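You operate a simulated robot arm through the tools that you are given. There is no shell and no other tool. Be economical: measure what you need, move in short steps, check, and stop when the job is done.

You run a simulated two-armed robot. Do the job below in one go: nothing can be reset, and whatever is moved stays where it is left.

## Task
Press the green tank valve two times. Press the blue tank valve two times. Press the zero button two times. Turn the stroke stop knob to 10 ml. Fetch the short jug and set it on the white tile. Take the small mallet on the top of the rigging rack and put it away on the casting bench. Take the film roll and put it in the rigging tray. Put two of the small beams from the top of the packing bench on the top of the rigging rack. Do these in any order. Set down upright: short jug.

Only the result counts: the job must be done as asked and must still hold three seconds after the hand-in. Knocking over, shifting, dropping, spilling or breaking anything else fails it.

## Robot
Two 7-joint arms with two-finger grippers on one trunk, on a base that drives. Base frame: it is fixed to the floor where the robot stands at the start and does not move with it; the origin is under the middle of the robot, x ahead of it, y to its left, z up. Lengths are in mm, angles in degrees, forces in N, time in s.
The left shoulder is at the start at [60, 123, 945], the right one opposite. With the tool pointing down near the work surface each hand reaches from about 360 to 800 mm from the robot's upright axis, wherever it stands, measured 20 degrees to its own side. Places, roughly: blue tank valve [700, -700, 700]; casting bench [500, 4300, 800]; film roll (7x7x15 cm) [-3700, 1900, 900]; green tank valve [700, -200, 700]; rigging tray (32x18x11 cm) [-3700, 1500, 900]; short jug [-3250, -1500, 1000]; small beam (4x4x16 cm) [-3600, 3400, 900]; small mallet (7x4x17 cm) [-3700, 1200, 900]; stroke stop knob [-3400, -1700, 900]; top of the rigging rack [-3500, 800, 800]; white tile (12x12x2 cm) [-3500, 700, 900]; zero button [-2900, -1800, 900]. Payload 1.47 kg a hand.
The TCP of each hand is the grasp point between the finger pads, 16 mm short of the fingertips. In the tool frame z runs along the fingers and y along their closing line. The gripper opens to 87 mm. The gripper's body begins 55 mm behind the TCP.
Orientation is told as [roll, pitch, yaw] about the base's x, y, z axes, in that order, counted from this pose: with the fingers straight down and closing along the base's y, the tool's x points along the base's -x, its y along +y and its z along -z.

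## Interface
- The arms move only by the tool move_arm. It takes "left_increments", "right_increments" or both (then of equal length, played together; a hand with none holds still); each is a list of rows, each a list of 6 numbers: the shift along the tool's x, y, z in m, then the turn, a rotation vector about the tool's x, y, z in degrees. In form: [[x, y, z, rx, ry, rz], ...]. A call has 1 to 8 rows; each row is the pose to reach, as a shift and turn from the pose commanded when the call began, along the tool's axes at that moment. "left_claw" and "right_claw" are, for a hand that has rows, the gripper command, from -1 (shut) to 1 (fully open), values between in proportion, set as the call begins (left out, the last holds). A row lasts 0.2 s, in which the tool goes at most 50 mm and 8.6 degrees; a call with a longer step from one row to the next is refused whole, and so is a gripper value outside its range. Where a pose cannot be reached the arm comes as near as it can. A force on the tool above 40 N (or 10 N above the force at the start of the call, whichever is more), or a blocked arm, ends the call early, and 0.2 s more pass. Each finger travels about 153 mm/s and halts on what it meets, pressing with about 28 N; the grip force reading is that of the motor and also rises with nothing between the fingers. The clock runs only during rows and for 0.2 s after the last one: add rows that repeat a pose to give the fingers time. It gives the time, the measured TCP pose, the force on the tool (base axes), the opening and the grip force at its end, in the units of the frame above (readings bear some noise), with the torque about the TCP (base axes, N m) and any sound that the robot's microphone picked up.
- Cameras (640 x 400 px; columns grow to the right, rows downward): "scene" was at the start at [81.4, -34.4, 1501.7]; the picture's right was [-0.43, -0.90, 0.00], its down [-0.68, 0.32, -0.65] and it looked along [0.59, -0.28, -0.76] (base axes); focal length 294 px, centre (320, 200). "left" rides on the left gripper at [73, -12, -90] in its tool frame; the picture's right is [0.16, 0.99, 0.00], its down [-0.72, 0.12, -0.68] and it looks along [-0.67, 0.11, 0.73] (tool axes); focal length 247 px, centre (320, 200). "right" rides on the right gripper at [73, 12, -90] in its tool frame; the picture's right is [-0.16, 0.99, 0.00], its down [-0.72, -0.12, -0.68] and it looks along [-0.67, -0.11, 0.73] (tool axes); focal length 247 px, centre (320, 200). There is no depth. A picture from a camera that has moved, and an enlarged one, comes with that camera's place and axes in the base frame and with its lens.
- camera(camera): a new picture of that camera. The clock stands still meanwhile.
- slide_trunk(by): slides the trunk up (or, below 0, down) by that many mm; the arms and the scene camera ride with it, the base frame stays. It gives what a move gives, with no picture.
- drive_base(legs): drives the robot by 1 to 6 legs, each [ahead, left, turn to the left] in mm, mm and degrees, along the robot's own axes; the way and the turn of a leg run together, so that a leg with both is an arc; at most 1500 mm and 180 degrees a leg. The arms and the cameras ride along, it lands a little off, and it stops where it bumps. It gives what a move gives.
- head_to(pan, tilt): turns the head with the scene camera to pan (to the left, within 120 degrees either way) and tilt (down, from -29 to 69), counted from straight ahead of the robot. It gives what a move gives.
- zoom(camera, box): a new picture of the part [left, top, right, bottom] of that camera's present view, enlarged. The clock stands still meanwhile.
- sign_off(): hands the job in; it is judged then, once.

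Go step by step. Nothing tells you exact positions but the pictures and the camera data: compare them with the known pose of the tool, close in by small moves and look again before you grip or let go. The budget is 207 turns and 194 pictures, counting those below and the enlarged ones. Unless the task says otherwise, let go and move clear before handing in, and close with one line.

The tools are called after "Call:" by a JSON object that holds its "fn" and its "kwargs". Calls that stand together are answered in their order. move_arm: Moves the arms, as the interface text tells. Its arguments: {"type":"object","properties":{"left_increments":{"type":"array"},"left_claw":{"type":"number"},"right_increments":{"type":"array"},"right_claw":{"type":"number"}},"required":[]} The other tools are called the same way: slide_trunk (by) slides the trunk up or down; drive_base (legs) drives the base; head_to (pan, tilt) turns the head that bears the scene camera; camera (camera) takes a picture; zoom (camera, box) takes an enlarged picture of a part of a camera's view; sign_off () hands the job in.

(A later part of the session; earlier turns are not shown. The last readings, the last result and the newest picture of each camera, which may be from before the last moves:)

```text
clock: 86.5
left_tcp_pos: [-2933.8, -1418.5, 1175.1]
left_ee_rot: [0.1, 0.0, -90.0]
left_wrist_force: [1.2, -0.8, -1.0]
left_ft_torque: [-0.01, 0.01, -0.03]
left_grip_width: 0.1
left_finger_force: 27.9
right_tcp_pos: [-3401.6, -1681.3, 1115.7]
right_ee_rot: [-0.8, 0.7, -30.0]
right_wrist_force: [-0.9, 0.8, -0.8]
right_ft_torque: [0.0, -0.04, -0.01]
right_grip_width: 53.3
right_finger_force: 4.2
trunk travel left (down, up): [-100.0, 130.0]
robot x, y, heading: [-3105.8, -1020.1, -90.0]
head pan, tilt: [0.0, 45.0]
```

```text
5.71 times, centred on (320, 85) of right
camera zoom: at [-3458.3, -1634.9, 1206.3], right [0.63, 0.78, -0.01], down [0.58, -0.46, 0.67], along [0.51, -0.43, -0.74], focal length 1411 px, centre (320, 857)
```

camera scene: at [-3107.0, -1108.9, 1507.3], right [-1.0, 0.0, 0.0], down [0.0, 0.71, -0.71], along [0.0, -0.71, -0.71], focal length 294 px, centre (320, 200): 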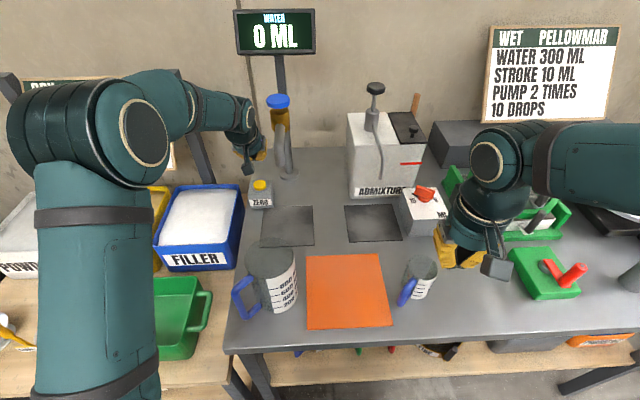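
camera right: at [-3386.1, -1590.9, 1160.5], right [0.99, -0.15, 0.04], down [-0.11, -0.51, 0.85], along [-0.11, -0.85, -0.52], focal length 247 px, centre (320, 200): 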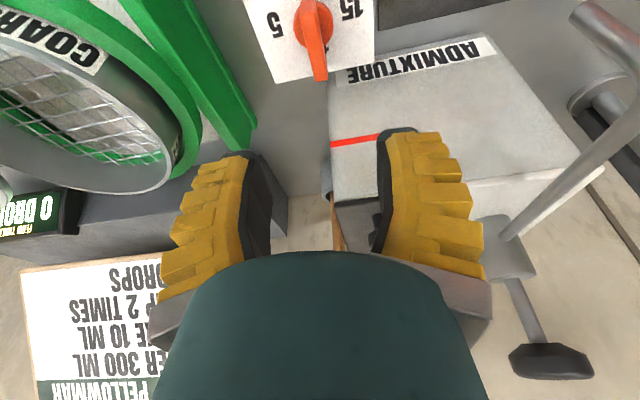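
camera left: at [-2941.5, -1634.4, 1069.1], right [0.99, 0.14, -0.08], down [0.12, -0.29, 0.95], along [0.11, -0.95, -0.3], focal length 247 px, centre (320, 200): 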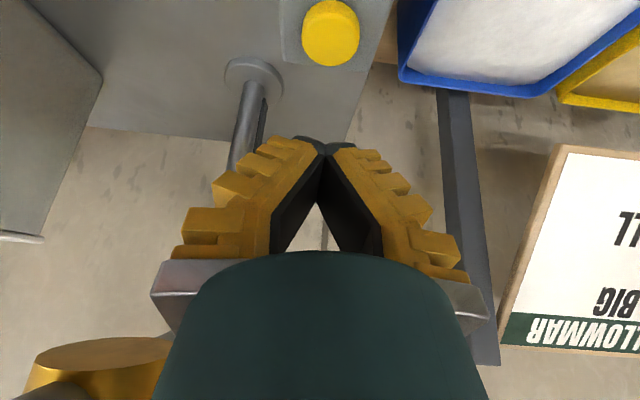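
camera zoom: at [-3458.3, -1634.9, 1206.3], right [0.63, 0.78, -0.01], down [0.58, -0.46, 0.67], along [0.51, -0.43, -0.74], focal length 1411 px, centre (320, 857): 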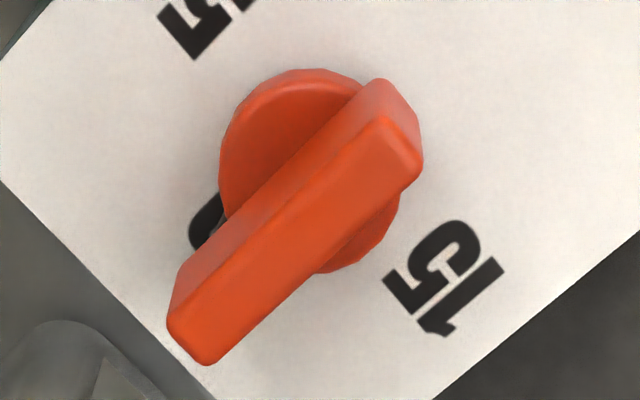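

The bar lines up with the skewed box axis and covers the 10, so the knob is set. Next is the short jug: I'll bring the right hand above it to look.

Call:
{"fn": "move_arm", "kwargs": {"right_increments": [[0.0075, 0.0232, -0.005, 0, 0, 7.5], [0.015, 0.0465, -0.01, 0, 0, 15], [0.0225, 0.0697, -0.015, 0, 0, 22.5], [0.03, 0.093, -0.02, 0, 0, 30], [0.0375, 0.1162, -0.025, 0, 0, 37.5], [0.045, 0.1395, -0.03, 0, 0, 45], [0.0525, 0.1627, -0.03, 0, 0, 52.5], [0.06, 0.186, -0.03, 0, 0, 60]], "right_claw": 1}}

Call:
{"fn": "camera", "kwargs": {"camera": "right"}}

Call:
{"fn": "zoom", "kwargs": {"camera": "scene", "box": [380, 230, 460, 320]}}

```text
clock: 88.3
left_tcp_pos: [-2935.0, -1416.7, 1174.2]
left_ee_rot: [0.1, -0.1, -90.0]
left_wrist_force: [0.2, 0.3, -0.4]
left_ft_torque: [0.02, -0.03, -0.01]
left_grip_width: 0.0
left_finger_force: 27.5
right_tcp_pos: [-3359.9, -1490.1, 1142.7]
right_ee_rot: [-1.1, -0.3, -90.1]
right_wrist_force: [0.4, -0.5, 0.3]
right_ft_torque: [-0.01, 0.01, 0.01]
right_grip_width: 87.2
right_finger_force: 0.0
trunk travel left (down, up): [-100.0, 130.0]
robot x, y, heading: [-3109.0, -1012.9, -90.1]
head pan, tilt: [0.0, 45.0]
```

```text
129 pictures are left
camera right: at [-3346.3, -1416.4, 1232.6], right [0.99, -0.16, -0.02], down [-0.11, -0.72, 0.69], along [-0.12, -0.68, -0.73], focal length 247 px, centre (320, 200)
```

right: 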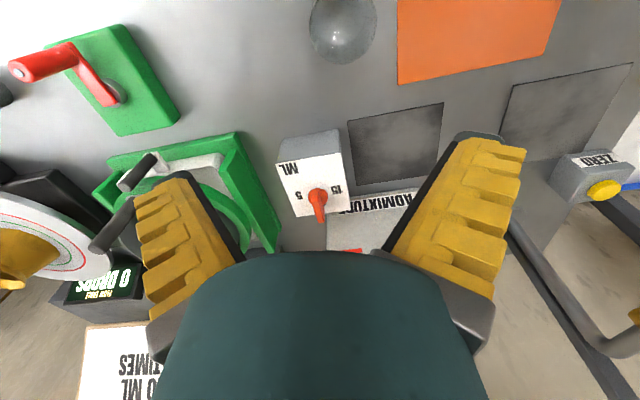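

```text
4.44 times, centred on (420, 275) of scene
camera zoom: at [-3107.0, -1107.6, 1507.4], right [-1.0, 0.0, 0.0], down [0.0, 0.71, -0.71], along [0.0, -0.71, -0.71], focal length 1306 px, centre (-124, -133)
```

zoom: 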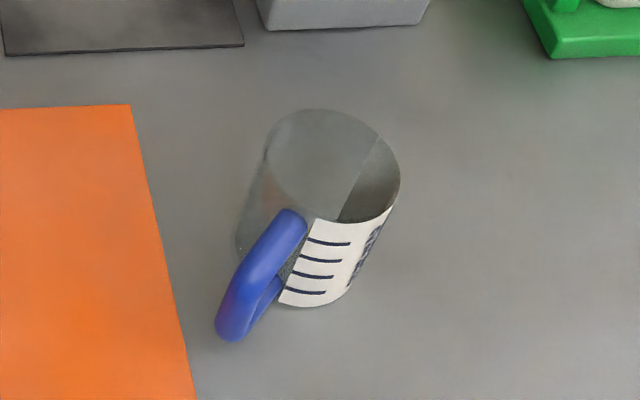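

The jug's axis comes out near [-3332, -1469], rim about z 939, with the handle toward me and left. I'll turn the hand 30 degrees so the fingers clear the handle and stop just above the rim.

Call:
{"fn": "move_arm", "kwargs": {"right_increments": [[0.004, 0.006, 0.026, 0, 0, 6], [0.008, 0.012, 0.052, 0, 0, 12], [0.013, 0.018, 0.078, 0, 0, 18], [0.017, 0.023, 0.104, 0, 0, 24], [0.021, 0.028, 0.13, 0, 0, 30], [0.021, 0.028, 0.13, 0, 0, 30]]}}

Call:
{"fn": "camera", "kwargs": {"camera": "right"}}

Call:
{"fn": "zoom", "kwargs": {"camera": "scene", "box": [370, 200, 470, 320]}}

```text
clock: 89.7
left_tcp_pos: [-2935.6, -1417.0, 1177.4]
left_ee_rot: [0.1, -0.1, -90.0]
left_wrist_force: [-0.3, 0.4, 0.0]
left_ft_torque: [0.03, -0.05, 0.02]
left_grip_width: 0.2
left_finger_force: 27.5
right_tcp_pos: [-3335.6, -1470.5, 1012.7]
right_ee_rot: [-0.8, -0.7, -120.0]
right_wrist_force: [0.4, 0.7, -0.4]
right_ft_torque: [0.01, 0.03, -0.01]
right_grip_width: 87.0
right_finger_force: 0.2
trunk travel left (down, up): [-100.0, 130.0]
robot x, y, heading: [-3109.1, -1013.0, -90.0]
head pan, tilt: [0.0, 45.0]
```

```text
127 pictures are left
camera right: at [-3287.9, -1412.1, 1102.0], right [0.78, -0.63, -0.01], down [-0.45, -0.56, 0.69], along [-0.44, -0.53, -0.72], focal length 247 px, centre (320, 200)
```

right: 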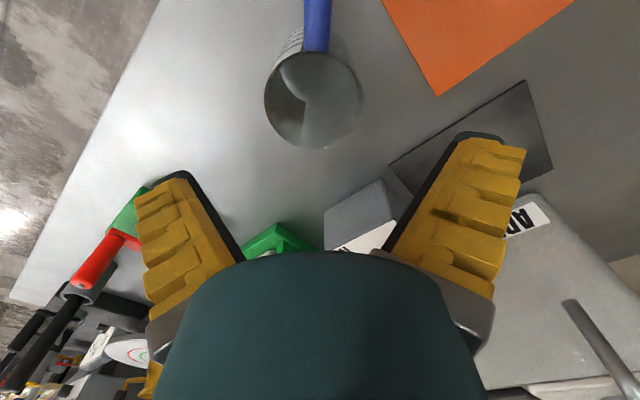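

```text
3.33 times, centred on (420, 260) of scene
camera zoom: at [-3107.0, -1108.2, 1507.4], right [-1.0, 0.0, 0.0], down [0.0, 0.71, -0.71], along [0.0, -0.71, -0.71], focal length 980 px, centre (-13, 0)
```

zoom: 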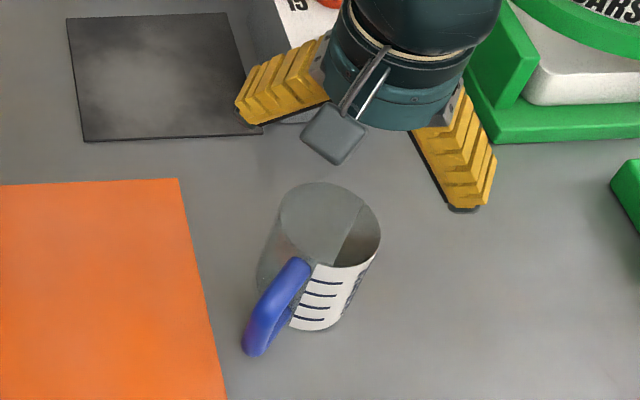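

The handle points straight away from the closing line and the jug is centred to within a few mm. I'll shift 7 mm and go down around it.

Call:
{"fn": "move_arm", "kwargs": {"right_increments": [[0.0068, -0.003, 0, 0, 0, 0], [0.0068, -0.003, 0.035, 0, 0, 0], [0.0068, -0.003, 0.07, 0, 0, 0], [0.0068, -0.003, 0.1, 0, 0, 0], [0.0068, -0.003, 0.1, 0, 0, 0]]}}

Call:
{"fn": "camera", "kwargs": {"camera": "right"}}

Call:
{"fn": "zoom", "kwargs": {"camera": "scene", "box": [370, 200, 470, 320]}}

```text
clock: 90.9
left_tcp_pos: [-2935.8, -1417.3, 1175.7]
left_ee_rot: [0.1, 0.0, -90.0]
left_wrist_force: [0.0, 0.4, 0.5]
left_ft_torque: [-0.04, -0.01, -0.02]
left_grip_width: 0.1
left_finger_force: 27.9
right_tcp_pos: [-3335.6, -1463.2, 913.9]
right_ee_rot: [-0.7, -0.6, -120.0]
right_wrist_force: [-0.3, 0.3, 0.5]
right_ft_torque: [-0.04, 0.01, -0.03]
right_grip_width: 86.9
right_finger_force: 0.1
trunk travel left (down, up): [-100.0, 130.0]
robot x, y, heading: [-3107.6, -1019.5, -90.0]
head pan, tilt: [0.0, 45.0]
```

```text
125 pictures are left
camera right: at [-3288.4, -1404.7, 1002.6], right [0.78, -0.63, -0.01], down [-0.45, -0.57, 0.69], along [-0.44, -0.53, -0.72], focal length 247 px, centre (320, 200)
```

right: 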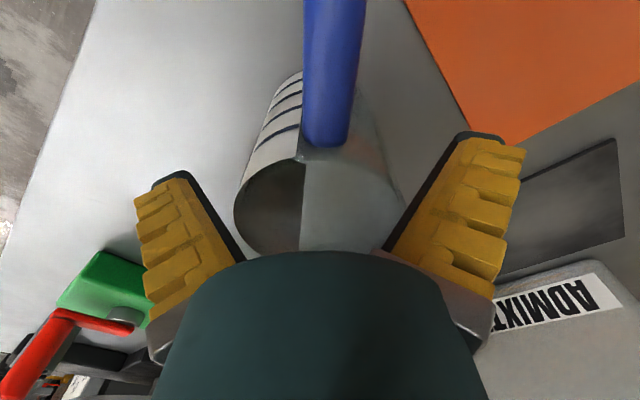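

```text
3.33 times, centred on (420, 260) of scene
camera zoom: at [-3107.0, -1107.8, 1507.4], right [-1.0, 0.0, 0.0], down [0.0, 0.71, -0.71], along [0.0, -0.71, -0.71], focal length 980 px, centre (-13, 0)
```

zoom: 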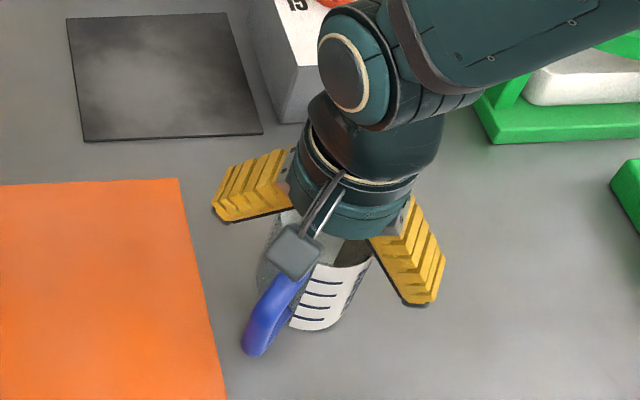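

The fingers straddle the jug. I'll close on it gently in place.

Call:
{"fn": "move_arm", "kwargs": {"right_increments": [[0, 0, 0, 0, 0, 0], [0, 0, 0, 0, 0, 0], [0, 0, 0, 0, 0, 0]], "right_claw": -1}}

Call:
{"fn": "move_arm", "kwargs": {"right_increments": [[0, 0, -0.02, 0, 0, 0], [0, 0, -0.05, 0, 0, 0], [0, 0, -0.09, 0, 0, 0], [0, 0, -0.13, 0, 0, 0], [0, 0, -0.17, 0, 0, 0], [0, 0, -0.2, 0, 0, 0]]}}

Call:
{"fn": "camera", "kwargs": {"camera": "right"}}

Call:
{"fn": "camera", "kwargs": {"camera": "scene"}}

```text
clock: 91.7
left_tcp_pos: [-2935.0, -1417.8, 1176.3]
left_ee_rot: [0.0, 0.0, -90.0]
left_wrist_force: [0.4, -0.2, 0.1]
left_ft_torque: [0.01, 0.02, 0.03]
left_grip_width: 0.3
left_finger_force: 28.5
right_tcp_pos: [-3335.1, -1463.2, 915.1]
right_ee_rot: [-0.7, -0.7, -120.0]
right_wrist_force: [0.2, 0.4, -0.7]
right_ft_torque: [-0.02, 0.01, 0.02]
right_grip_width: 71.3
right_finger_force: 28.3
trunk travel left (down, up): [-100.0, 130.0]
robot x, y, heading: [-3109.8, -1015.5, -89.9]
head pan, tilt: [0.0, 45.0]
```

```text
clock: 93.1
left_tcp_pos: [-2934.9, -1417.6, 1176.3]
left_ee_rot: [0.0, 0.0, -90.0]
left_wrist_force: [-0.8, -0.3, -0.4]
left_ft_torque: [-0.02, 0.01, -0.01]
left_grip_width: 0.0
left_finger_force: 27.5
right_tcp_pos: [-3331.2, -1462.6, 1113.9]
right_ee_rot: [-0.7, -0.7, -120.0]
right_wrist_force: [0.0, -0.3, -0.3]
right_ft_torque: [0.0, -0.01, 0.0]
right_grip_width: 0.2
right_finger_force: 27.8
trunk travel left (down, up): [-100.0, 130.0]
robot x, y, heading: [-3104.2, -1017.7, -89.9]
head pan, tilt: [0.0, 45.0]
```

```text
123 pictures are left
camera right: at [-3284.3, -1404.2, 1202.2], right [0.78, -0.63, -0.01], down [-0.45, -0.57, 0.69], along [-0.44, -0.53, -0.72], focal length 247 px, centre (320, 200)
```

right: 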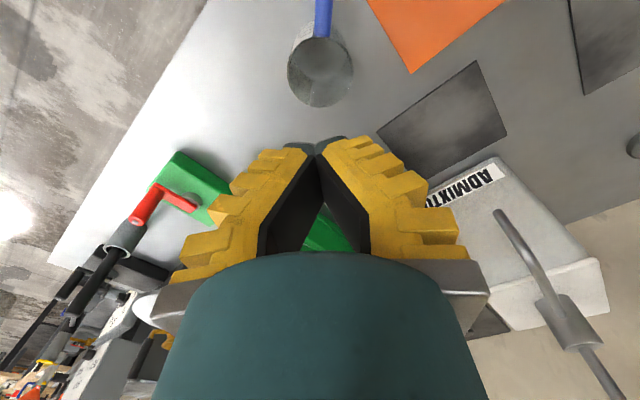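

```text
122 pictures are left
camera scene: at [-3107.0, -1108.1, 1507.4], right [-1.0, 0.0, 0.0], down [0.0, 0.71, -0.71], along [0.0, -0.71, -0.71], focal length 294 px, centre (320, 200)
```

scene: 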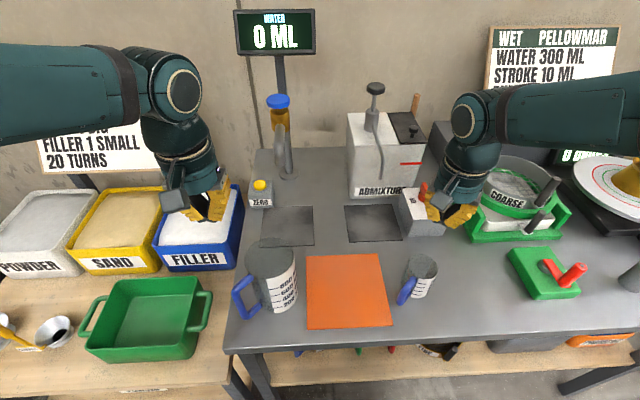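

The jug slipped out of the fingertips without moving, so I held it too high. I'll open and take it about 25 mm deeper.

Call:
{"fn": "move_arm", "kwargs": {"right_increments": [[0, 0, 0, 0, 0, 0], [0, 0, 0.04, 0, 0, 0], [0, 0, 0.085, 0, 0, 0], [0, 0, 0.13, 0, 0, 0], [0, 0, 0.175, 0, 0, 0], [0, 0, 0.205, 0, 0, 0], [0, 0, 0.222, 0, 0, 0], [0, 0, 0.222, 0, 0, 0]], "right_claw": 1}}

Call:
{"fn": "camera", "kwargs": {"camera": "right"}}

Call:
{"fn": "zoom", "kwargs": {"camera": "scene", "box": [370, 200, 470, 320]}}

```text
clock: 94.7
left_tcp_pos: [-2935.4, -1416.2, 1177.4]
left_ee_rot: [0.0, -0.2, -90.1]
left_wrist_force: [-0.1, -0.2, -0.3]
left_ft_torque: [0.05, -0.03, 0.01]
left_grip_width: 0.0
left_finger_force: 28.2
right_tcp_pos: [-3335.1, -1464.0, 902.2]
right_ee_rot: [-0.2, -1.5, -119.9]
right_wrist_force: [2.9, 7.2, 25.9]
right_ft_torque: [-0.24, 0.23, -0.07]
right_grip_width: 90.8
right_finger_force: 0.1
trunk travel left (down, up): [-100.0, 130.0]
robot x, y, heading: [-3107.5, -1009.8, -90.0]
head pan, tilt: [0.0, 45.0]
stopped in row 8 (right hand): the force on the tool passed its limit at 64 N (the readings are from after the stop); the commanded pose is now the measured one
```

```text
121 pictures are left
camera right: at [-3287.8, -1405.6, 988.9], right [0.78, -0.63, 0.0], down [-0.45, -0.56, 0.7], along [-0.44, -0.54, -0.72], focal length 247 px, centre (320, 200)
```

right: 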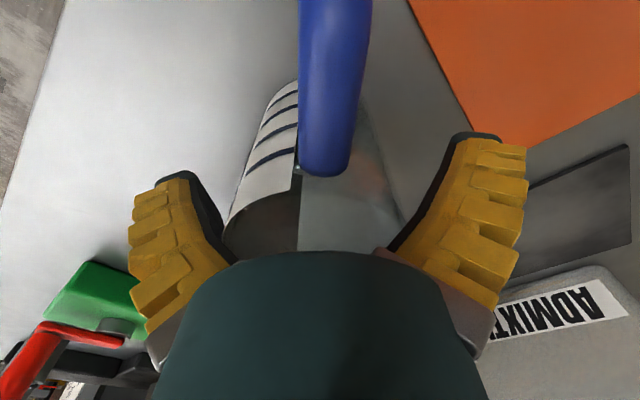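

```text
3.33 times, centred on (420, 260) of scene
camera zoom: at [-3106.4, -1106.2, 1507.8], right [-1.0, 0.0, 0.0], down [0.0, 0.71, -0.71], along [0.0, -0.71, -0.71], focal length 980 px, centre (-13, 0)
```

zoom: 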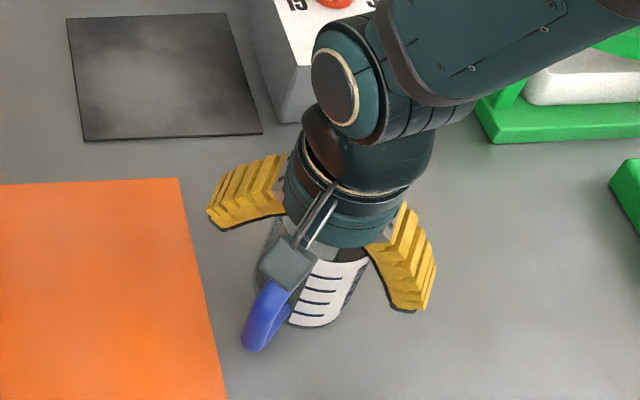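

The hand met resistance at z 902, most likely the palm on the rim; crossing the views again puts the rim near z 960 and the jug's axis at about [-3327, -1452], 13 mm toward its handle. I'll lift slightly, shift toward the handle and close.

Call:
{"fn": "move_arm", "kwargs": {"right_increments": [[0, 0, -0.012, 0, 0, 0], [0.006, 0, -0.012, 0, 0, 0], [0.012, 0, -0.012, 0, 0, 0], [0.012, 0, -0.012, 0, 0, 0]], "right_claw": 1}}

Call:
{"fn": "camera", "kwargs": {"camera": "right"}}

Call:
{"fn": "zoom", "kwargs": {"camera": "scene", "box": [370, 200, 470, 320]}}

```text
clock: 95.7
left_tcp_pos: [-2934.3, -1416.6, 1175.0]
left_ee_rot: [0.0, 0.0, -90.0]
left_wrist_force: [0.4, 0.6, 0.9]
left_ft_torque: [-0.03, -0.01, -0.03]
left_grip_width: 0.1
left_finger_force: 27.6
right_tcp_pos: [-3329.8, -1455.0, 911.0]
right_ee_rot: [-0.3, -1.3, -119.8]
right_wrist_force: [0.5, -0.1, 0.4]
right_ft_torque: [0.01, 0.01, 0.0]
right_grip_width: 86.8
right_finger_force: 0.0
trunk travel left (down, up): [-100.0, 130.0]
robot x, y, heading: [-3108.7, -1018.3, -89.9]
head pan, tilt: [0.0, 45.0]
```

```text
119 pictures are left
camera right: at [-3283.2, -1396.6, 998.5], right [0.78, -0.63, 0.0], down [-0.45, -0.56, 0.7], along [-0.44, -0.54, -0.72], focal length 247 px, centre (320, 200)
```

right: 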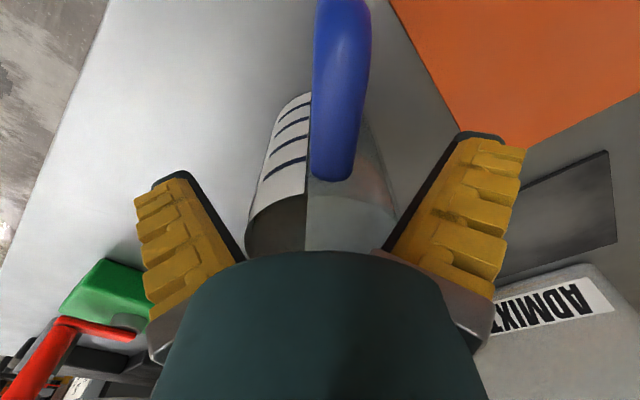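

```text
3.33 times, centred on (420, 260) of scene
camera zoom: at [-3107.0, -1108.6, 1507.4], right [-1.0, 0.0, 0.0], down [0.0, 0.71, -0.71], along [0.0, -0.71, -0.71], focal length 980 px, centre (-13, 0)
```

zoom: 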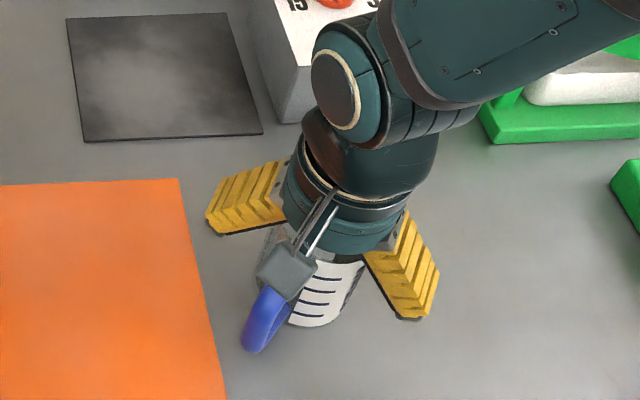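

I'll close here and check the grip before lifting.

Call:
{"fn": "move_arm", "kwargs": {"right_increments": [[0, 0, 0, 0, 0, 0], [0, 0, 0, 0, 0, 0], [0, 0, 0, 0, 0, 0], [0, 0, 0, 0, 0, 0]], "right_claw": -1}}

Call:
{"fn": "camera", "kwargs": {"camera": "right"}}

Call:
{"fn": "zoom", "kwargs": {"camera": "scene", "box": [370, 200, 470, 320]}}

```text
clock: 96.7
left_tcp_pos: [-2935.4, -1418.0, 1176.3]
left_ee_rot: [0.1, 0.0, -90.0]
left_wrist_force: [0.4, 0.4, -0.2]
left_ft_torque: [-0.02, 0.02, -0.03]
left_grip_width: 0.0
left_finger_force: 27.8
right_tcp_pos: [-3330.3, -1456.5, 911.1]
right_ee_rot: [-0.2, -1.3, -119.9]
right_wrist_force: [0.3, 0.0, -0.5]
right_ft_torque: [-0.04, 0.04, 0.01]
right_grip_width: 74.1
right_finger_force: 28.1
trunk travel left (down, up): [-100.0, 130.0]
robot x, y, heading: [-3108.8, -1020.7, -89.8]
head pan, tilt: [0.0, 45.0]
```

```text
117 pictures are left
camera right: at [-3283.2, -1396.6, 998.5], right [0.78, -0.63, 0.0], down [-0.45, -0.56, 0.7], along [-0.44, -0.54, -0.72], focal length 247 px, centre (320, 200)
```

right: 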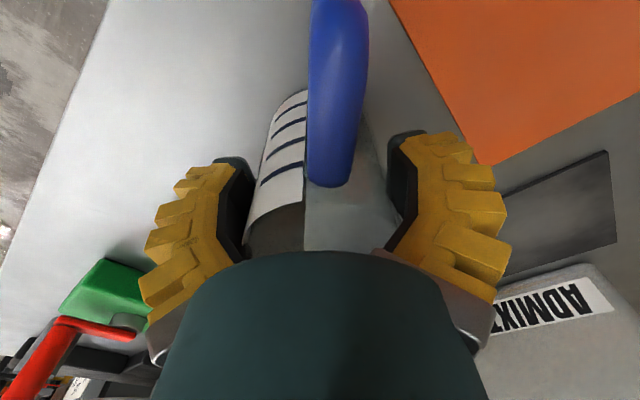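

```text
3.33 times, centred on (420, 260) of scene
camera zoom: at [-3107.0, -1108.4, 1507.4], right [-1.0, 0.0, 0.0], down [0.0, 0.71, -0.71], along [0.0, -0.71, -0.71], focal length 980 px, centre (-13, 0)
```

zoom: 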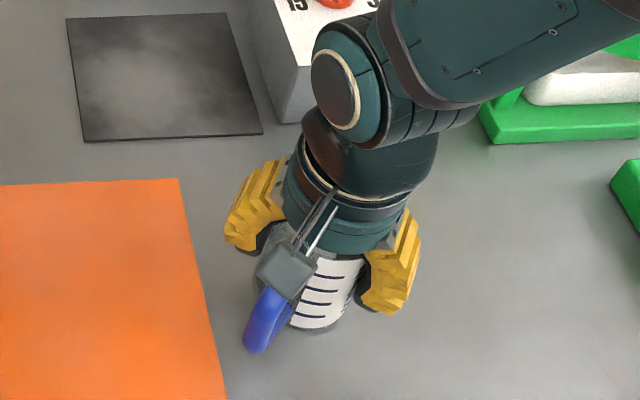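

The flexible fingers have wrapped the jug (74 mm). I'll lift slowly a little and check that it follows.

Call:
{"fn": "move_arm", "kwargs": {"right_increments": [[0, 0, -0.004, 0, 0, 0], [0, 0, -0.008, 0, 0, 0], [0, 0, -0.012, 0, 0, 0], [0, 0, -0.016, 0, 0, 0], [0, 0, -0.02, 0, 0, 0]]}}

Call:
{"fn": "zoom", "kwargs": {"camera": "scene", "box": [370, 200, 470, 320]}}

```text
clock: 97.9
left_tcp_pos: [-2935.5, -1419.0, 1175.6]
left_ee_rot: [0.0, 0.1, -89.9]
left_wrist_force: [0.5, -0.6, 0.6]
left_ft_torque: [-0.01, -0.02, -0.04]
left_grip_width: 0.1
left_finger_force: 27.9
right_tcp_pos: [-3329.1, -1455.3, 931.2]
right_ee_rot: [-0.3, -1.3, -119.9]
right_wrist_force: [0.0, 0.5, -1.4]
right_ft_torque: [-0.01, -0.03, 0.0]
right_grip_width: 74.1
right_finger_force: 28.4
trunk travel left (down, up): [-100.0, 130.0]
robot x, y, heading: [-3107.4, -1017.5, -90.1]
head pan, tilt: [0.0, 45.0]
```

```text
3.33 times, centred on (420, 260) of scene
camera zoom: at [-3107.1, -1108.5, 1507.4], right [-1.0, 0.0, 0.0], down [0.0, 0.71, -0.71], along [0.0, -0.71, -0.71], focal length 980 px, centre (-13, 0)
```

zoom: 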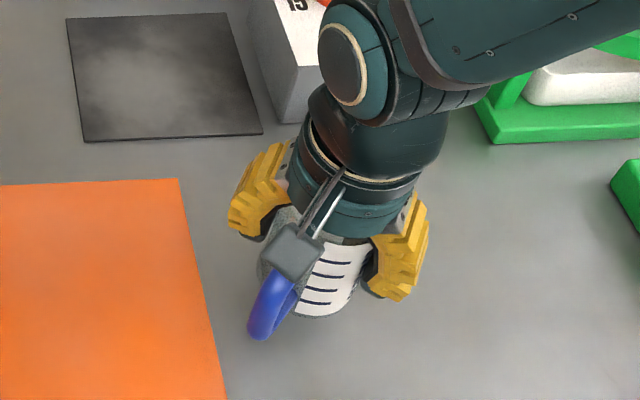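

The jug follows the hand. I'll lift it well clear of the bench.

Call:
{"fn": "move_arm", "kwargs": {"right_increments": [[0, 0, -0.015, 0, 0, 0], [0, 0, -0.03, 0, 0, 0], [0, 0, -0.05, 0, 0, 0], [0, 0, -0.07, 0, 0, 0], [0, 0, -0.09, 0, 0, 0], [0, 0, -0.11, 0, 0, 0], [0, 0, -0.13, 0, 0, 0], [0, 0, -0.15, 0, 0, 0]]}}

Call:
{"fn": "camera", "kwargs": {"camera": "scene"}}

```text
clock: 99.7
left_tcp_pos: [-2934.9, -1417.8, 1175.0]
left_ee_rot: [0.0, 0.0, -90.0]
left_wrist_force: [-0.2, 0.1, -1.3]
left_ft_torque: [-0.03, 0.02, 0.03]
left_grip_width: 0.0
left_finger_force: 28.4
right_tcp_pos: [-3329.3, -1452.7, 1080.5]
right_ee_rot: [-0.3, -1.3, -120.0]
right_wrist_force: [-0.3, 0.3, -1.1]
right_ft_torque: [-0.01, 0.03, 0.0]
right_grip_width: 73.8
right_finger_force: 28.1
trunk travel left (down, up): [-100.0, 130.0]
robot x, y, heading: [-3109.8, -1014.3, -90.1]
head pan, tilt: [0.0, 45.0]
```

```text
114 pictures are left
camera scene: at [-3107.1, -1108.3, 1507.4], right [-1.0, 0.0, 0.0], down [0.0, 0.71, -0.71], along [0.0, -0.71, -0.71], focal length 294 px, centre (320, 200)
```

scene: 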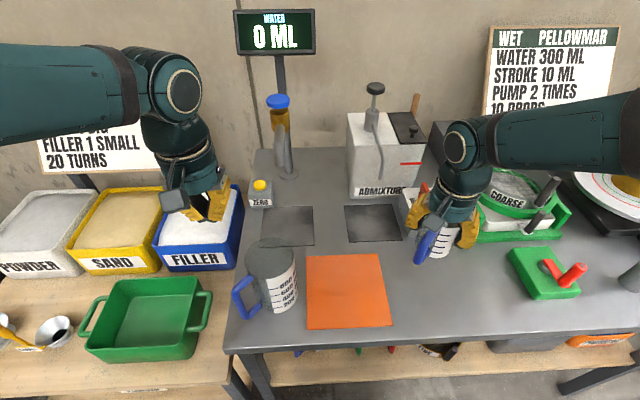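

The jug is held safely at z 1080. I'll back away from the bench, turn to face -x and look at the way around the rack.

Call:
{"fn": "drive_base", "kwargs": {"legs": [[-480, 0, 0], [0, 0, -90]]}}

Call:
{"fn": "head_to", "kwargs": {"pan": -20, "tilt": 25}}

Call:
{"fn": "camera", "kwargs": {"camera": "scene"}}

```text
clock: 106.4
left_tcp_pos: [-3508.2, -713.3, 1175.3]
left_ee_rot: [0.0, 0.0, -179.7]
left_wrist_force: [-0.5, -0.9, 0.6]
left_ft_torque: [0.01, 0.03, 0.02]
left_grip_width: 0.0
left_finger_force: 27.6
right_tcp_pos: [-3545.1, -320.1, 1080.0]
right_ee_rot: [-0.3, -1.2, 150.3]
right_wrist_force: [-0.8, -0.2, -1.4]
right_ft_torque: [-0.01, -0.04, -0.03]
right_grip_width: 72.8
right_finger_force: 28.1
trunk travel left (down, up): [-100.0, 130.0]
robot x, y, heading: [-3104.4, -536.6, -179.8]
head pan, tilt: [0.0, 45.0]
```

```text
clock: 107.2
left_tcp_pos: [-3507.8, -712.8, 1175.5]
left_ee_rot: [0.1, 0.0, -179.8]
left_wrist_force: [0.0, -0.1, -0.9]
left_ft_torque: [-0.02, -0.03, -0.04]
left_grip_width: 0.0
left_finger_force: 27.6
right_tcp_pos: [-3544.9, -321.6, 1080.4]
right_ee_rot: [-0.3, -1.3, 150.4]
right_wrist_force: [-1.4, -0.5, -1.1]
right_ft_torque: [0.01, -0.03, -0.01]
right_grip_width: 72.8
right_finger_force: 27.7
trunk travel left (down, up): [-100.0, 130.0]
robot x, y, heading: [-3106.4, -539.2, -179.6]
head pan, tilt: [-20.0, 25.0]
```

```text
113 pictures are left
camera scene: at [-3202.6, -507.8, 1537.9], right [0.34, 0.94, 0.0], down [0.4, -0.14, -0.91], along [-0.85, 0.3, -0.42], focal length 294 px, centre (320, 200)
```

scene: 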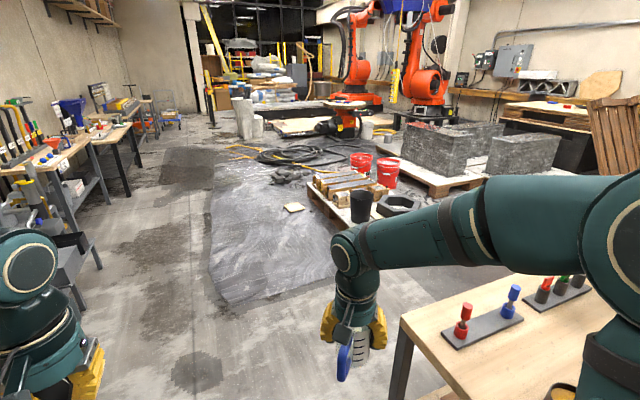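

The rack top is on the right with an open aisle beyond it. I'll drive along to x about -4360 and turn around to face the rack.

Call:
{"fn": "drive_base", "kwargs": {"legs": [[1250, 0, 0], [0, 0, -180]]}}

Call:
{"fn": "head_to", "kwargs": {"pan": 40, "tilt": 25}}

Call:
{"fn": "camera", "kwargs": {"camera": "scene"}}

```text
clock: 120.9
left_tcp_pos: [-3967.2, -362.4, 1175.2]
left_ee_rot: [0.0, 0.0, -0.5]
left_wrist_force: [-0.2, -0.3, 0.5]
left_ft_torque: [0.01, 0.02, 0.01]
left_grip_width: 0.0
left_finger_force: 28.3
right_tcp_pos: [-3934.5, -757.1, 1082.3]
right_ee_rot: [-0.4, -1.3, -30.2]
right_wrist_force: [0.3, 0.4, -1.3]
right_ft_torque: [0.01, -0.04, 0.03]
right_grip_width: 70.7
right_finger_force: 28.3
trunk travel left (down, up): [-100.0, 130.0]
robot x, y, heading: [-4377.2, -532.2, -0.5]
head pan, tilt: [-20.0, 25.0]
```

```text
clock: 122.2
left_tcp_pos: [-3968.0, -363.3, 1175.3]
left_ee_rot: [0.0, -0.1, -0.5]
left_wrist_force: [0.3, 0.5, -0.3]
left_ft_torque: [-0.03, 0.03, -0.02]
left_grip_width: 0.0
left_finger_force: 27.8
right_tcp_pos: [-3936.0, -755.5, 1082.0]
right_ee_rot: [-0.3, -1.2, -30.2]
right_wrist_force: [0.3, 0.9, -1.3]
right_ft_torque: [-0.02, 0.03, -0.05]
right_grip_width: 70.5
right_finger_force: 27.4
trunk travel left (down, up): [-100.0, 130.0]
robot x, y, heading: [-4371.1, -532.1, -0.6]
head pan, tilt: [40.0, 25.0]
```

```text
112 pictures are left
camera scene: at [-4288.3, -475.8, 1537.9], right [0.64, -0.77, 0.0], down [-0.33, -0.27, -0.91], along [0.7, 0.58, -0.42], focal length 294 px, centre (320, 200)
```

scene: 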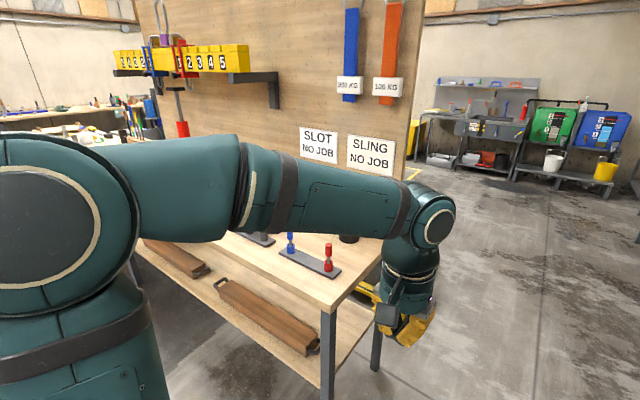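

The grip width is slowly shrinking (74 to 70.5 mm), so I'll check the jug in the hand right away.

Call:
{"fn": "camera", "kwargs": {"camera": "right"}}

```text
111 pictures are left
camera right: at [-3993.8, -707.5, 1169.0], right [0.63, 0.77, 0.0], down [0.55, -0.45, 0.7], along [0.54, -0.44, -0.72], focal length 247 px, centre (320, 200)
```

right: 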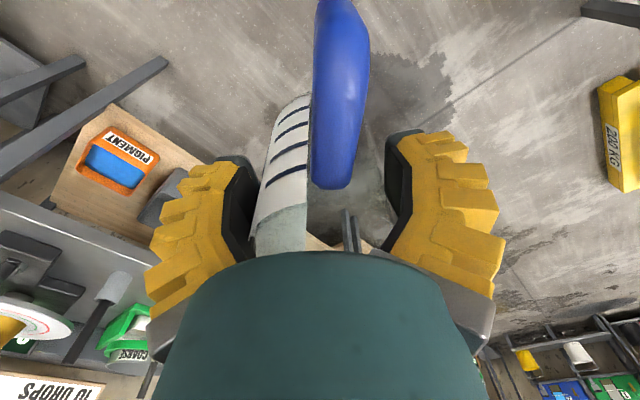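

The jug still sits as before in the fingers. I'll move along the rack to the tile and look at the rack top.

Call:
{"fn": "drive_base", "kwargs": {"legs": [[0, 1420, 0.5]]}}

Call:
{"fn": "head_to", "kwargs": {"pan": -10, "tilt": 32}}

Call:
{"fn": "camera", "kwargs": {"camera": "scene"}}

```text
clock: 134.8
left_tcp_pos: [-3991.5, 1068.9, 1175.0]
left_ee_rot: [0.0, 0.1, 1.8]
left_wrist_force: [-0.3, 0.3, 0.1]
left_ft_torque: [-0.02, 0.05, 0.03]
left_grip_width: 0.0
left_finger_force: 28.2
right_tcp_pos: [-3943.2, 676.8, 1082.1]
right_ee_rot: [-0.3, -1.3, -28.1]
right_wrist_force: [0.0, -0.2, -1.5]
right_ft_torque: [-0.02, 0.0, -0.01]
right_grip_width: 69.6
right_finger_force: 27.9
trunk travel left (down, up): [-100.0, 130.0]
robot x, y, heading: [-4388.0, 883.1, 1.9]
head pan, tilt: [40.0, 25.0]
```

```text
clock: 136.0
left_tcp_pos: [-3991.2, 1068.3, 1175.9]
left_ee_rot: [-0.1, 0.0, 1.7]
left_wrist_force: [0.4, 0.2, -0.5]
left_ft_torque: [-0.03, 0.04, -0.02]
left_grip_width: 0.1
left_finger_force: 27.8
right_tcp_pos: [-3943.5, 675.6, 1080.9]
right_ee_rot: [-0.3, -1.3, -28.1]
right_wrist_force: [0.1, 0.0, -0.8]
right_ft_torque: [0.02, -0.01, -0.01]
right_grip_width: 69.4
right_finger_force: 28.0
trunk travel left (down, up): [-100.0, 130.0]
robot x, y, heading: [-4386.3, 881.1, 1.8]
head pan, tilt: [-10.0, 32.0]
```

```text
110 pictures are left
camera scene: at [-4287.2, 869.5, 1526.8], right [-0.14, -0.99, 0.0], down [-0.52, 0.08, -0.85], along [0.84, -0.12, -0.53], focal length 294 px, centre (320, 200)
```

scene: 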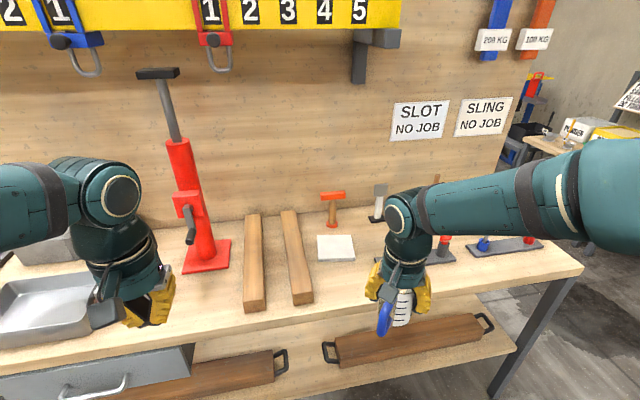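

The white tile is at about [-3548, 712] on the rack, with a red jack to its left. I'll drive 230 mm forward so the right hand can reach it.

Call:
{"fn": "drive_base", "kwargs": {"legs": [[230, 0, -1.8]]}}

Call:
{"fn": "head_to", "kwargs": {"pan": -10, "tilt": 45}}

Call:
{"fn": "camera", "kwargs": {"camera": "scene"}}

Call:
{"fn": "camera", "kwargs": {"camera": "right"}}

```text
clock: 137.7
left_tcp_pos: [-3755.0, 1057.7, 1174.6]
left_ee_rot: [0.0, 0.1, -0.2]
left_wrist_force: [0.6, 0.2, -0.3]
left_ft_torque: [-0.02, 0.04, 0.02]
left_grip_width: 0.0
left_finger_force: 27.5
right_tcp_pos: [-3722.7, 665.2, 1081.1]
right_ee_rot: [-0.2, -1.3, -30.0]
right_wrist_force: [0.9, 1.0, -1.9]
right_ft_torque: [-0.01, 0.01, -0.02]
right_grip_width: 69.5
right_finger_force: 27.8
trunk travel left (down, up): [-100.0, 130.0]
robot x, y, heading: [-4158.7, 886.4, -0.1]
head pan, tilt: [-10.0, 32.0]
```

```text
clock: 138.5
left_tcp_pos: [-3757.1, 1058.3, 1175.2]
left_ee_rot: [0.0, -0.1, -0.2]
left_wrist_force: [0.5, 0.2, -0.6]
left_ft_torque: [0.02, 0.06, 0.03]
left_grip_width: 0.1
left_finger_force: 27.8
right_tcp_pos: [-3723.2, 664.8, 1081.6]
right_ee_rot: [-0.4, -1.3, -30.1]
right_wrist_force: [0.5, -0.6, -1.2]
right_ft_torque: [-0.01, -0.02, 0.01]
right_grip_width: 69.0
right_finger_force: 27.8
trunk travel left (down, up): [-100.0, 130.0]
robot x, y, heading: [-4162.5, 883.5, -0.2]
head pan, tilt: [-10.0, 45.0]
```

```text
109 pictures are left
camera scene: at [-4068.0, 870.6, 1507.4], right [-0.18, -0.98, 0.0], down [-0.7, 0.13, -0.71], along [0.7, -0.13, -0.71], focal length 294 px, centre (320, 200)
```

scene: 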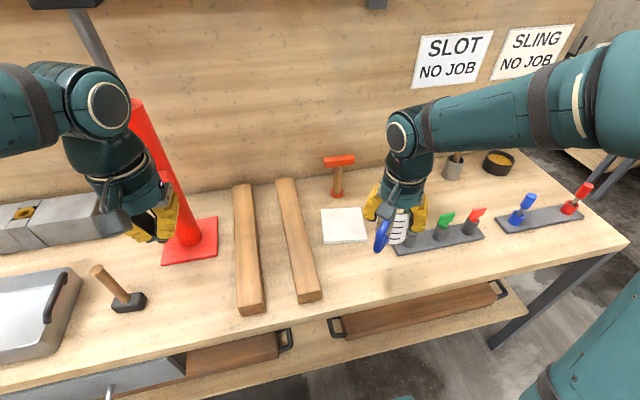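

```text
108 pictures are left
camera right: at [-3782.0, 713.1, 1169.0], right [0.63, 0.78, 0.0], down [0.56, -0.45, 0.7], along [0.54, -0.44, -0.72], focal length 247 px, centre (320, 200)
```

right: 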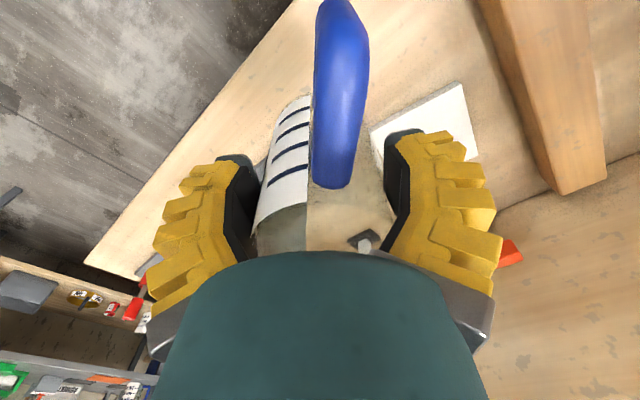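

The tile's top centre is at about [-3553, 709, 874]. I'll carry the jug above it.

Call:
{"fn": "move_arm", "kwargs": {"right_increments": [[-0.025, 0.0246, 0, 0, 0, 0], [-0.05, 0.0492, 0, 0, 0, 0], [-0.075, 0.0738, 0, 0, 0, 0], [-0.1, 0.0984, 0, 0, 0, 0], [-0.125, 0.123, 0, 0, 0, 0], [-0.125, 0.123, 0.03, 0, 0, 0], [-0.125, 0.123, 0.06, 0, 0, 0]]}}

Call:
{"fn": "zoom", "kwargs": {"camera": "scene", "box": [270, 130, 450, 270]}}

Call:
{"fn": "camera", "kwargs": {"camera": "right"}}

```text
clock: 140.1
left_tcp_pos: [-3755.4, 1058.2, 1175.0]
left_ee_rot: [0.0, 0.1, -0.1]
left_wrist_force: [0.1, 0.0, -0.4]
left_ft_torque: [-0.02, 0.01, -0.02]
left_grip_width: 0.2
left_finger_force: 28.6
right_tcp_pos: [-3551.1, 707.6, 1021.6]
right_ee_rot: [-0.3, -1.3, -30.0]
right_wrist_force: [0.0, 0.3, -1.5]
right_ft_torque: [-0.01, 0.04, 0.0]
right_grip_width: 68.8
right_finger_force: 28.5
trunk travel left (down, up): [-100.0, 130.0]
robot x, y, heading: [-4159.1, 886.1, -0.3]
head pan, tilt: [-10.0, 45.0]
```

```text
2.86 times, centred on (360, 200) of scene
camera zoom: at [-4066.9, 870.8, 1507.3], right [-0.18, -0.98, 0.0], down [-0.7, 0.13, -0.71], along [0.7, -0.13, -0.71], focal length 840 px, centre (206, 200)
```

zoom: 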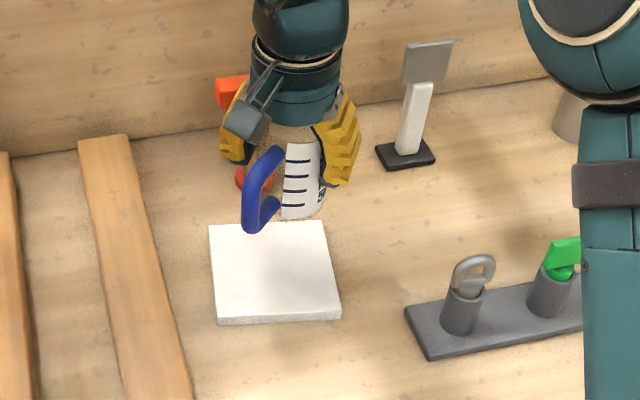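

```text
106 pictures are left
camera right: at [-3610.8, 755.1, 1109.7], right [0.63, 0.78, 0.0], down [0.56, -0.45, 0.7], along [0.54, -0.44, -0.72], focal length 247 px, centre (320, 200)
```

right: 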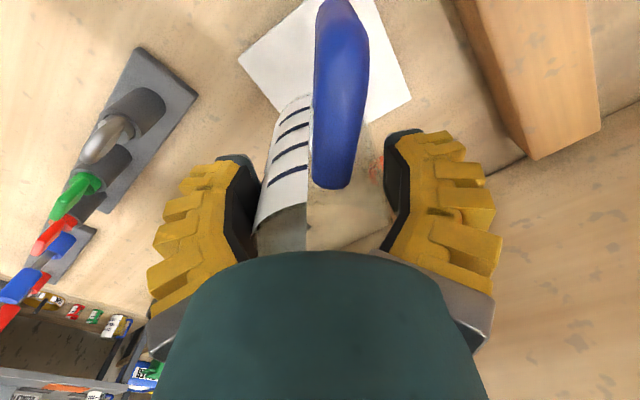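

The jug is over the tile's centre. I'll lower it to just above the expected contact height.

Call:
{"fn": "move_arm", "kwargs": {"right_increments": [[-0.003, 0.002, 0.03, 0, 0, 0], [-0.003, 0.002, 0.055, 0, 0, 0], [-0.003, 0.002, 0.075, 0, 0, 0], [-0.003, 0.002, 0.085, 0, 0, 0], [-0.003, 0.002, 0.085, 0, 0, 0]]}}

Call:
{"fn": "zoom", "kwargs": {"camera": "scene", "box": [310, 170, 400, 250]}}

```text
clock: 141.3
left_tcp_pos: [-3757.2, 1057.5, 1175.5]
left_ee_rot: [0.0, 0.0, -0.2]
left_wrist_force: [0.1, 0.2, 1.1]
left_ft_torque: [0.01, -0.02, 0.0]
left_grip_width: 0.3
left_finger_force: 27.8
right_tcp_pos: [-3546.0, 705.6, 939.3]
right_ee_rot: [-0.3, -1.3, -30.2]
right_wrist_force: [0.3, 0.3, -1.2]
right_ft_torque: [0.02, 0.0, 0.0]
right_grip_width: 68.7
right_finger_force: 27.7
trunk travel left (down, up): [-100.0, 130.0]
robot x, y, heading: [-4159.8, 885.7, -0.2]
head pan, tilt: [-10.0, 45.0]
```

```text
5.00 times, centred on (355, 210) of scene
camera zoom: at [-4067.7, 870.6, 1507.4], right [-0.18, -0.98, 0.0], down [-0.7, 0.13, -0.71], along [0.7, -0.13, -0.71], focal length 1470 px, centre (145, 150)
```

zoom: 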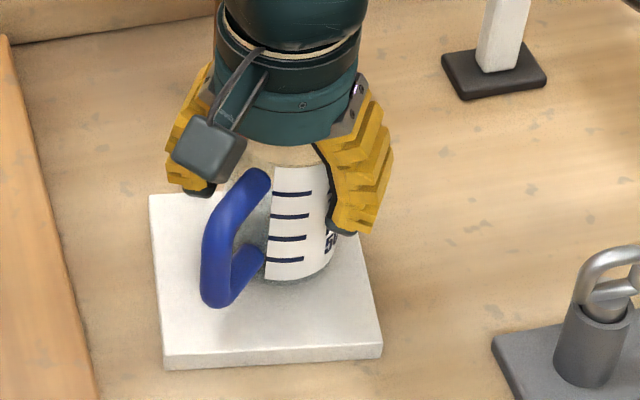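

The jug is only slightly above the tile. I'll lower it in 3 mm steps and watch the force.

Call:
{"fn": "move_arm", "kwargs": {"right_increments": [[0, 0, 0.003, 0, 0, 0], [0, 0, 0.006, 0, 0, 0], [0, 0, 0.009, 0, 0, 0], [0, 0, 0.012, 0, 0, 0]]}}

Call:
{"fn": "zoom", "kwargs": {"camera": "scene", "box": [310, 170, 400, 250]}}

```text
clock: 142.3
left_tcp_pos: [-3758.4, 1057.9, 1175.4]
left_ee_rot: [0.0, -0.1, -0.2]
left_wrist_force: [0.4, -0.6, -0.2]
left_ft_torque: [-0.02, 0.0, 0.0]
left_grip_width: 0.0
left_finger_force: 28.0
right_tcp_pos: [-3547.1, 706.7, 929.9]
right_ee_rot: [-0.1, -1.7, -30.1]
right_wrist_force: [-5.1, -0.4, 24.4]
right_ft_torque: [-0.54, -0.77, -0.05]
right_grip_width: 68.7
right_finger_force: 28.0
trunk travel left (down, up): [-100.0, 130.0]
robot x, y, heading: [-4158.2, 888.7, -0.3]
head pan, tilt: [-10.0, 45.0]
```

```text
5.00 times, centred on (355, 210) of scene
camera zoom: at [-4070.9, 871.3, 1507.9], right [-0.18, -0.98, 0.0], down [-0.69, 0.12, -0.71], along [0.7, -0.13, -0.71], focal length 1470 px, centre (145, 150)
```

zoom: 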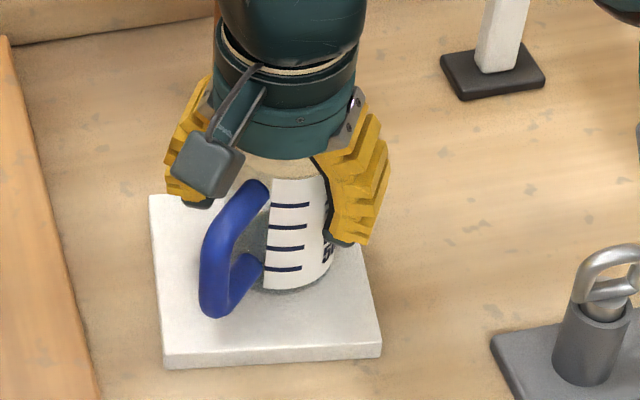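

It touches the tile with 24 N. I'll ease up 4 mm and then open.

Call:
{"fn": "move_arm", "kwargs": {"right_increments": [[0, 0, -0.004, 0, 0, 0], [0, 0, -0.004, 0, 0, 0]]}}

Call:
{"fn": "move_arm", "kwargs": {"right_increments": [[0, 0, 0, 0, 0, 0], [0, 0, 0, 0, 0, 0], [0, 0, 0, 0, 0, 0]], "right_claw": 1}}

Call:
{"fn": "zoom", "kwargs": {"camera": "scene", "box": [310, 170, 400, 250]}}

Call:
{"fn": "camera", "kwargs": {"camera": "right"}}

```text
clock: 142.9
left_tcp_pos: [-3757.2, 1057.2, 1174.8]
left_ee_rot: [0.0, -0.1, -0.2]
left_wrist_force: [-0.3, -0.1, 0.7]
left_ft_torque: [0.02, 0.05, -0.03]
left_grip_width: 0.0
left_finger_force: 28.0
right_tcp_pos: [-3547.5, 707.5, 930.1]
right_ee_rot: [-0.3, -1.3, -30.1]
right_wrist_force: [-1.1, 1.0, 10.3]
right_ft_torque: [-0.17, -0.45, 0.02]
right_grip_width: 68.1
right_finger_force: 27.3
trunk travel left (down, up): [-100.0, 130.0]
robot x, y, heading: [-4157.3, 885.3, -0.0]
head pan, tilt: [-10.0, 45.0]
```

```text
clock: 143.7
left_tcp_pos: [-3756.9, 1058.6, 1176.4]
left_ee_rot: [0.0, 0.1, -0.2]
left_wrist_force: [-0.4, 0.3, 0.4]
left_ft_torque: [0.01, -0.01, -0.02]
left_grip_width: 0.0
left_finger_force: 28.1
right_tcp_pos: [-3547.4, 706.9, 930.7]
right_ee_rot: [-0.3, -1.4, -30.1]
right_wrist_force: [0.2, -0.4, -0.2]
right_ft_torque: [0.01, 0.0, 0.0]
right_grip_width: 87.1
right_finger_force: 0.0
trunk travel left (down, up): [-100.0, 130.0]
robot x, y, heading: [-4153.1, 885.6, 0.1]
head pan, tilt: [-10.0, 45.0]
```

```text
5.00 times, centred on (355, 210) of scene
camera zoom: at [-4068.0, 870.7, 1507.4], right [-0.18, -0.98, 0.0], down [-0.7, 0.13, -0.71], along [0.7, -0.13, -0.71], focal length 1470 px, centre (145, 150)
```

zoom: 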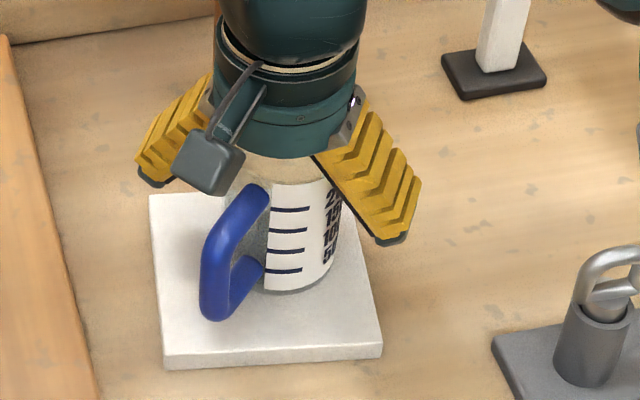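

```text
102 pictures are left
camera right: at [-3605.9, 754.9, 1018.1], right [0.63, 0.78, 0.0], down [0.56, -0.45, 0.7], along [0.54, -0.44, -0.72], focal length 247 px, centre (320, 200)
```

right: 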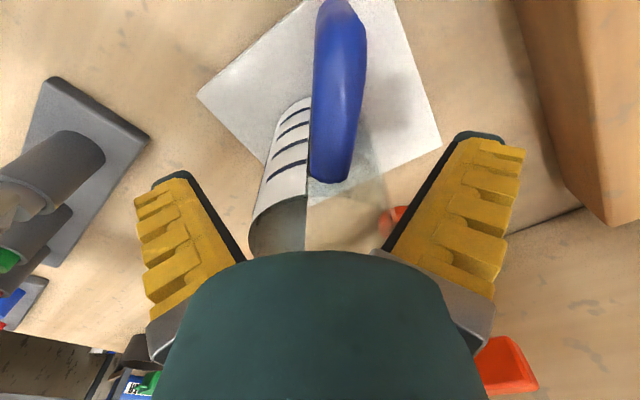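

The jug stands upright on the tile. I'll raise the hand straight up, pull back and check.

Call:
{"fn": "move_arm", "kwargs": {"right_increments": [[0, 0, -0.03, 0, 0, 0], [0, 0, -0.07, 0, 0, 0], [0, 0, -0.11, 0, 0, 0], [0, 0, -0.15, 0, 0, 0], [0.035, -0.02, -0.17, 0, 0, 0], [0.07, -0.04, -0.18, 0, 0, 0], [0.11, -0.06, -0.18, 0, 0, 0], [0.15, -0.08, -0.18, 0, 0, 0]]}}

Call:
{"fn": "head_to", "kwargs": {"pan": 15, "tilt": 42}}

Call:
{"fn": "camera", "kwargs": {"camera": "scene"}}

```text
clock: 145.5
left_tcp_pos: [-3756.3, 1057.2, 1176.5]
left_ee_rot: [0.0, 0.0, -0.2]
left_wrist_force: [0.0, -0.6, 1.2]
left_ft_torque: [0.0, -0.01, 0.0]
left_grip_width: 0.2
left_finger_force: 28.2
right_tcp_pos: [-3723.9, 717.8, 1106.5]
right_ee_rot: [-0.3, -1.4, -30.0]
right_wrist_force: [0.9, 0.5, 0.7]
right_ft_torque: [-0.02, -0.04, 0.0]
right_grip_width: 87.0
right_finger_force: 0.1
trunk travel left (down, up): [-100.0, 130.0]
robot x, y, heading: [-4159.0, 883.7, 0.1]
head pan, tilt: [-10.0, 45.0]
```

```text
clock: 146.3
left_tcp_pos: [-3756.6, 1057.1, 1175.6]
left_ee_rot: [0.0, -0.1, -0.2]
left_wrist_force: [0.3, -0.1, 0.4]
left_ft_torque: [-0.02, -0.02, 0.01]
left_grip_width: 0.0
left_finger_force: 28.2
right_tcp_pos: [-3720.7, 717.9, 1105.2]
right_ee_rot: [-0.3, -1.3, -30.1]
right_wrist_force: [1.1, 0.7, -0.7]
right_ft_torque: [0.01, -0.01, -0.04]
right_grip_width: 87.2
right_finger_force: 0.1
trunk travel left (down, up): [-100.0, 130.0]
robot x, y, heading: [-4160.0, 885.6, -0.4]
head pan, tilt: [15.0, 42.0]
```

```text
101 pictures are left
camera scene: at [-4067.1, 906.3, 1511.7], right [0.25, -0.97, 0.0], down [-0.65, -0.17, -0.74], along [0.72, 0.19, -0.67], focal length 294 px, centre (320, 200)
```

scene: 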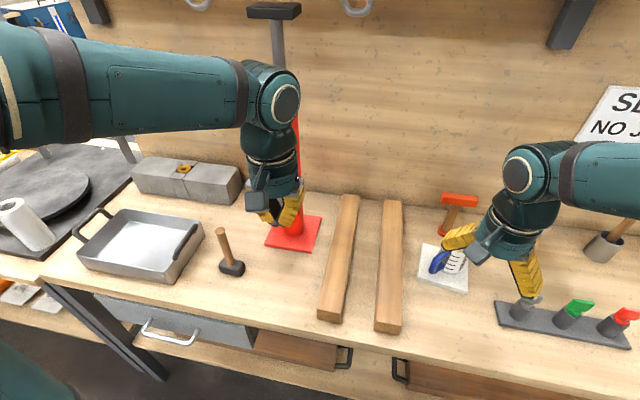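

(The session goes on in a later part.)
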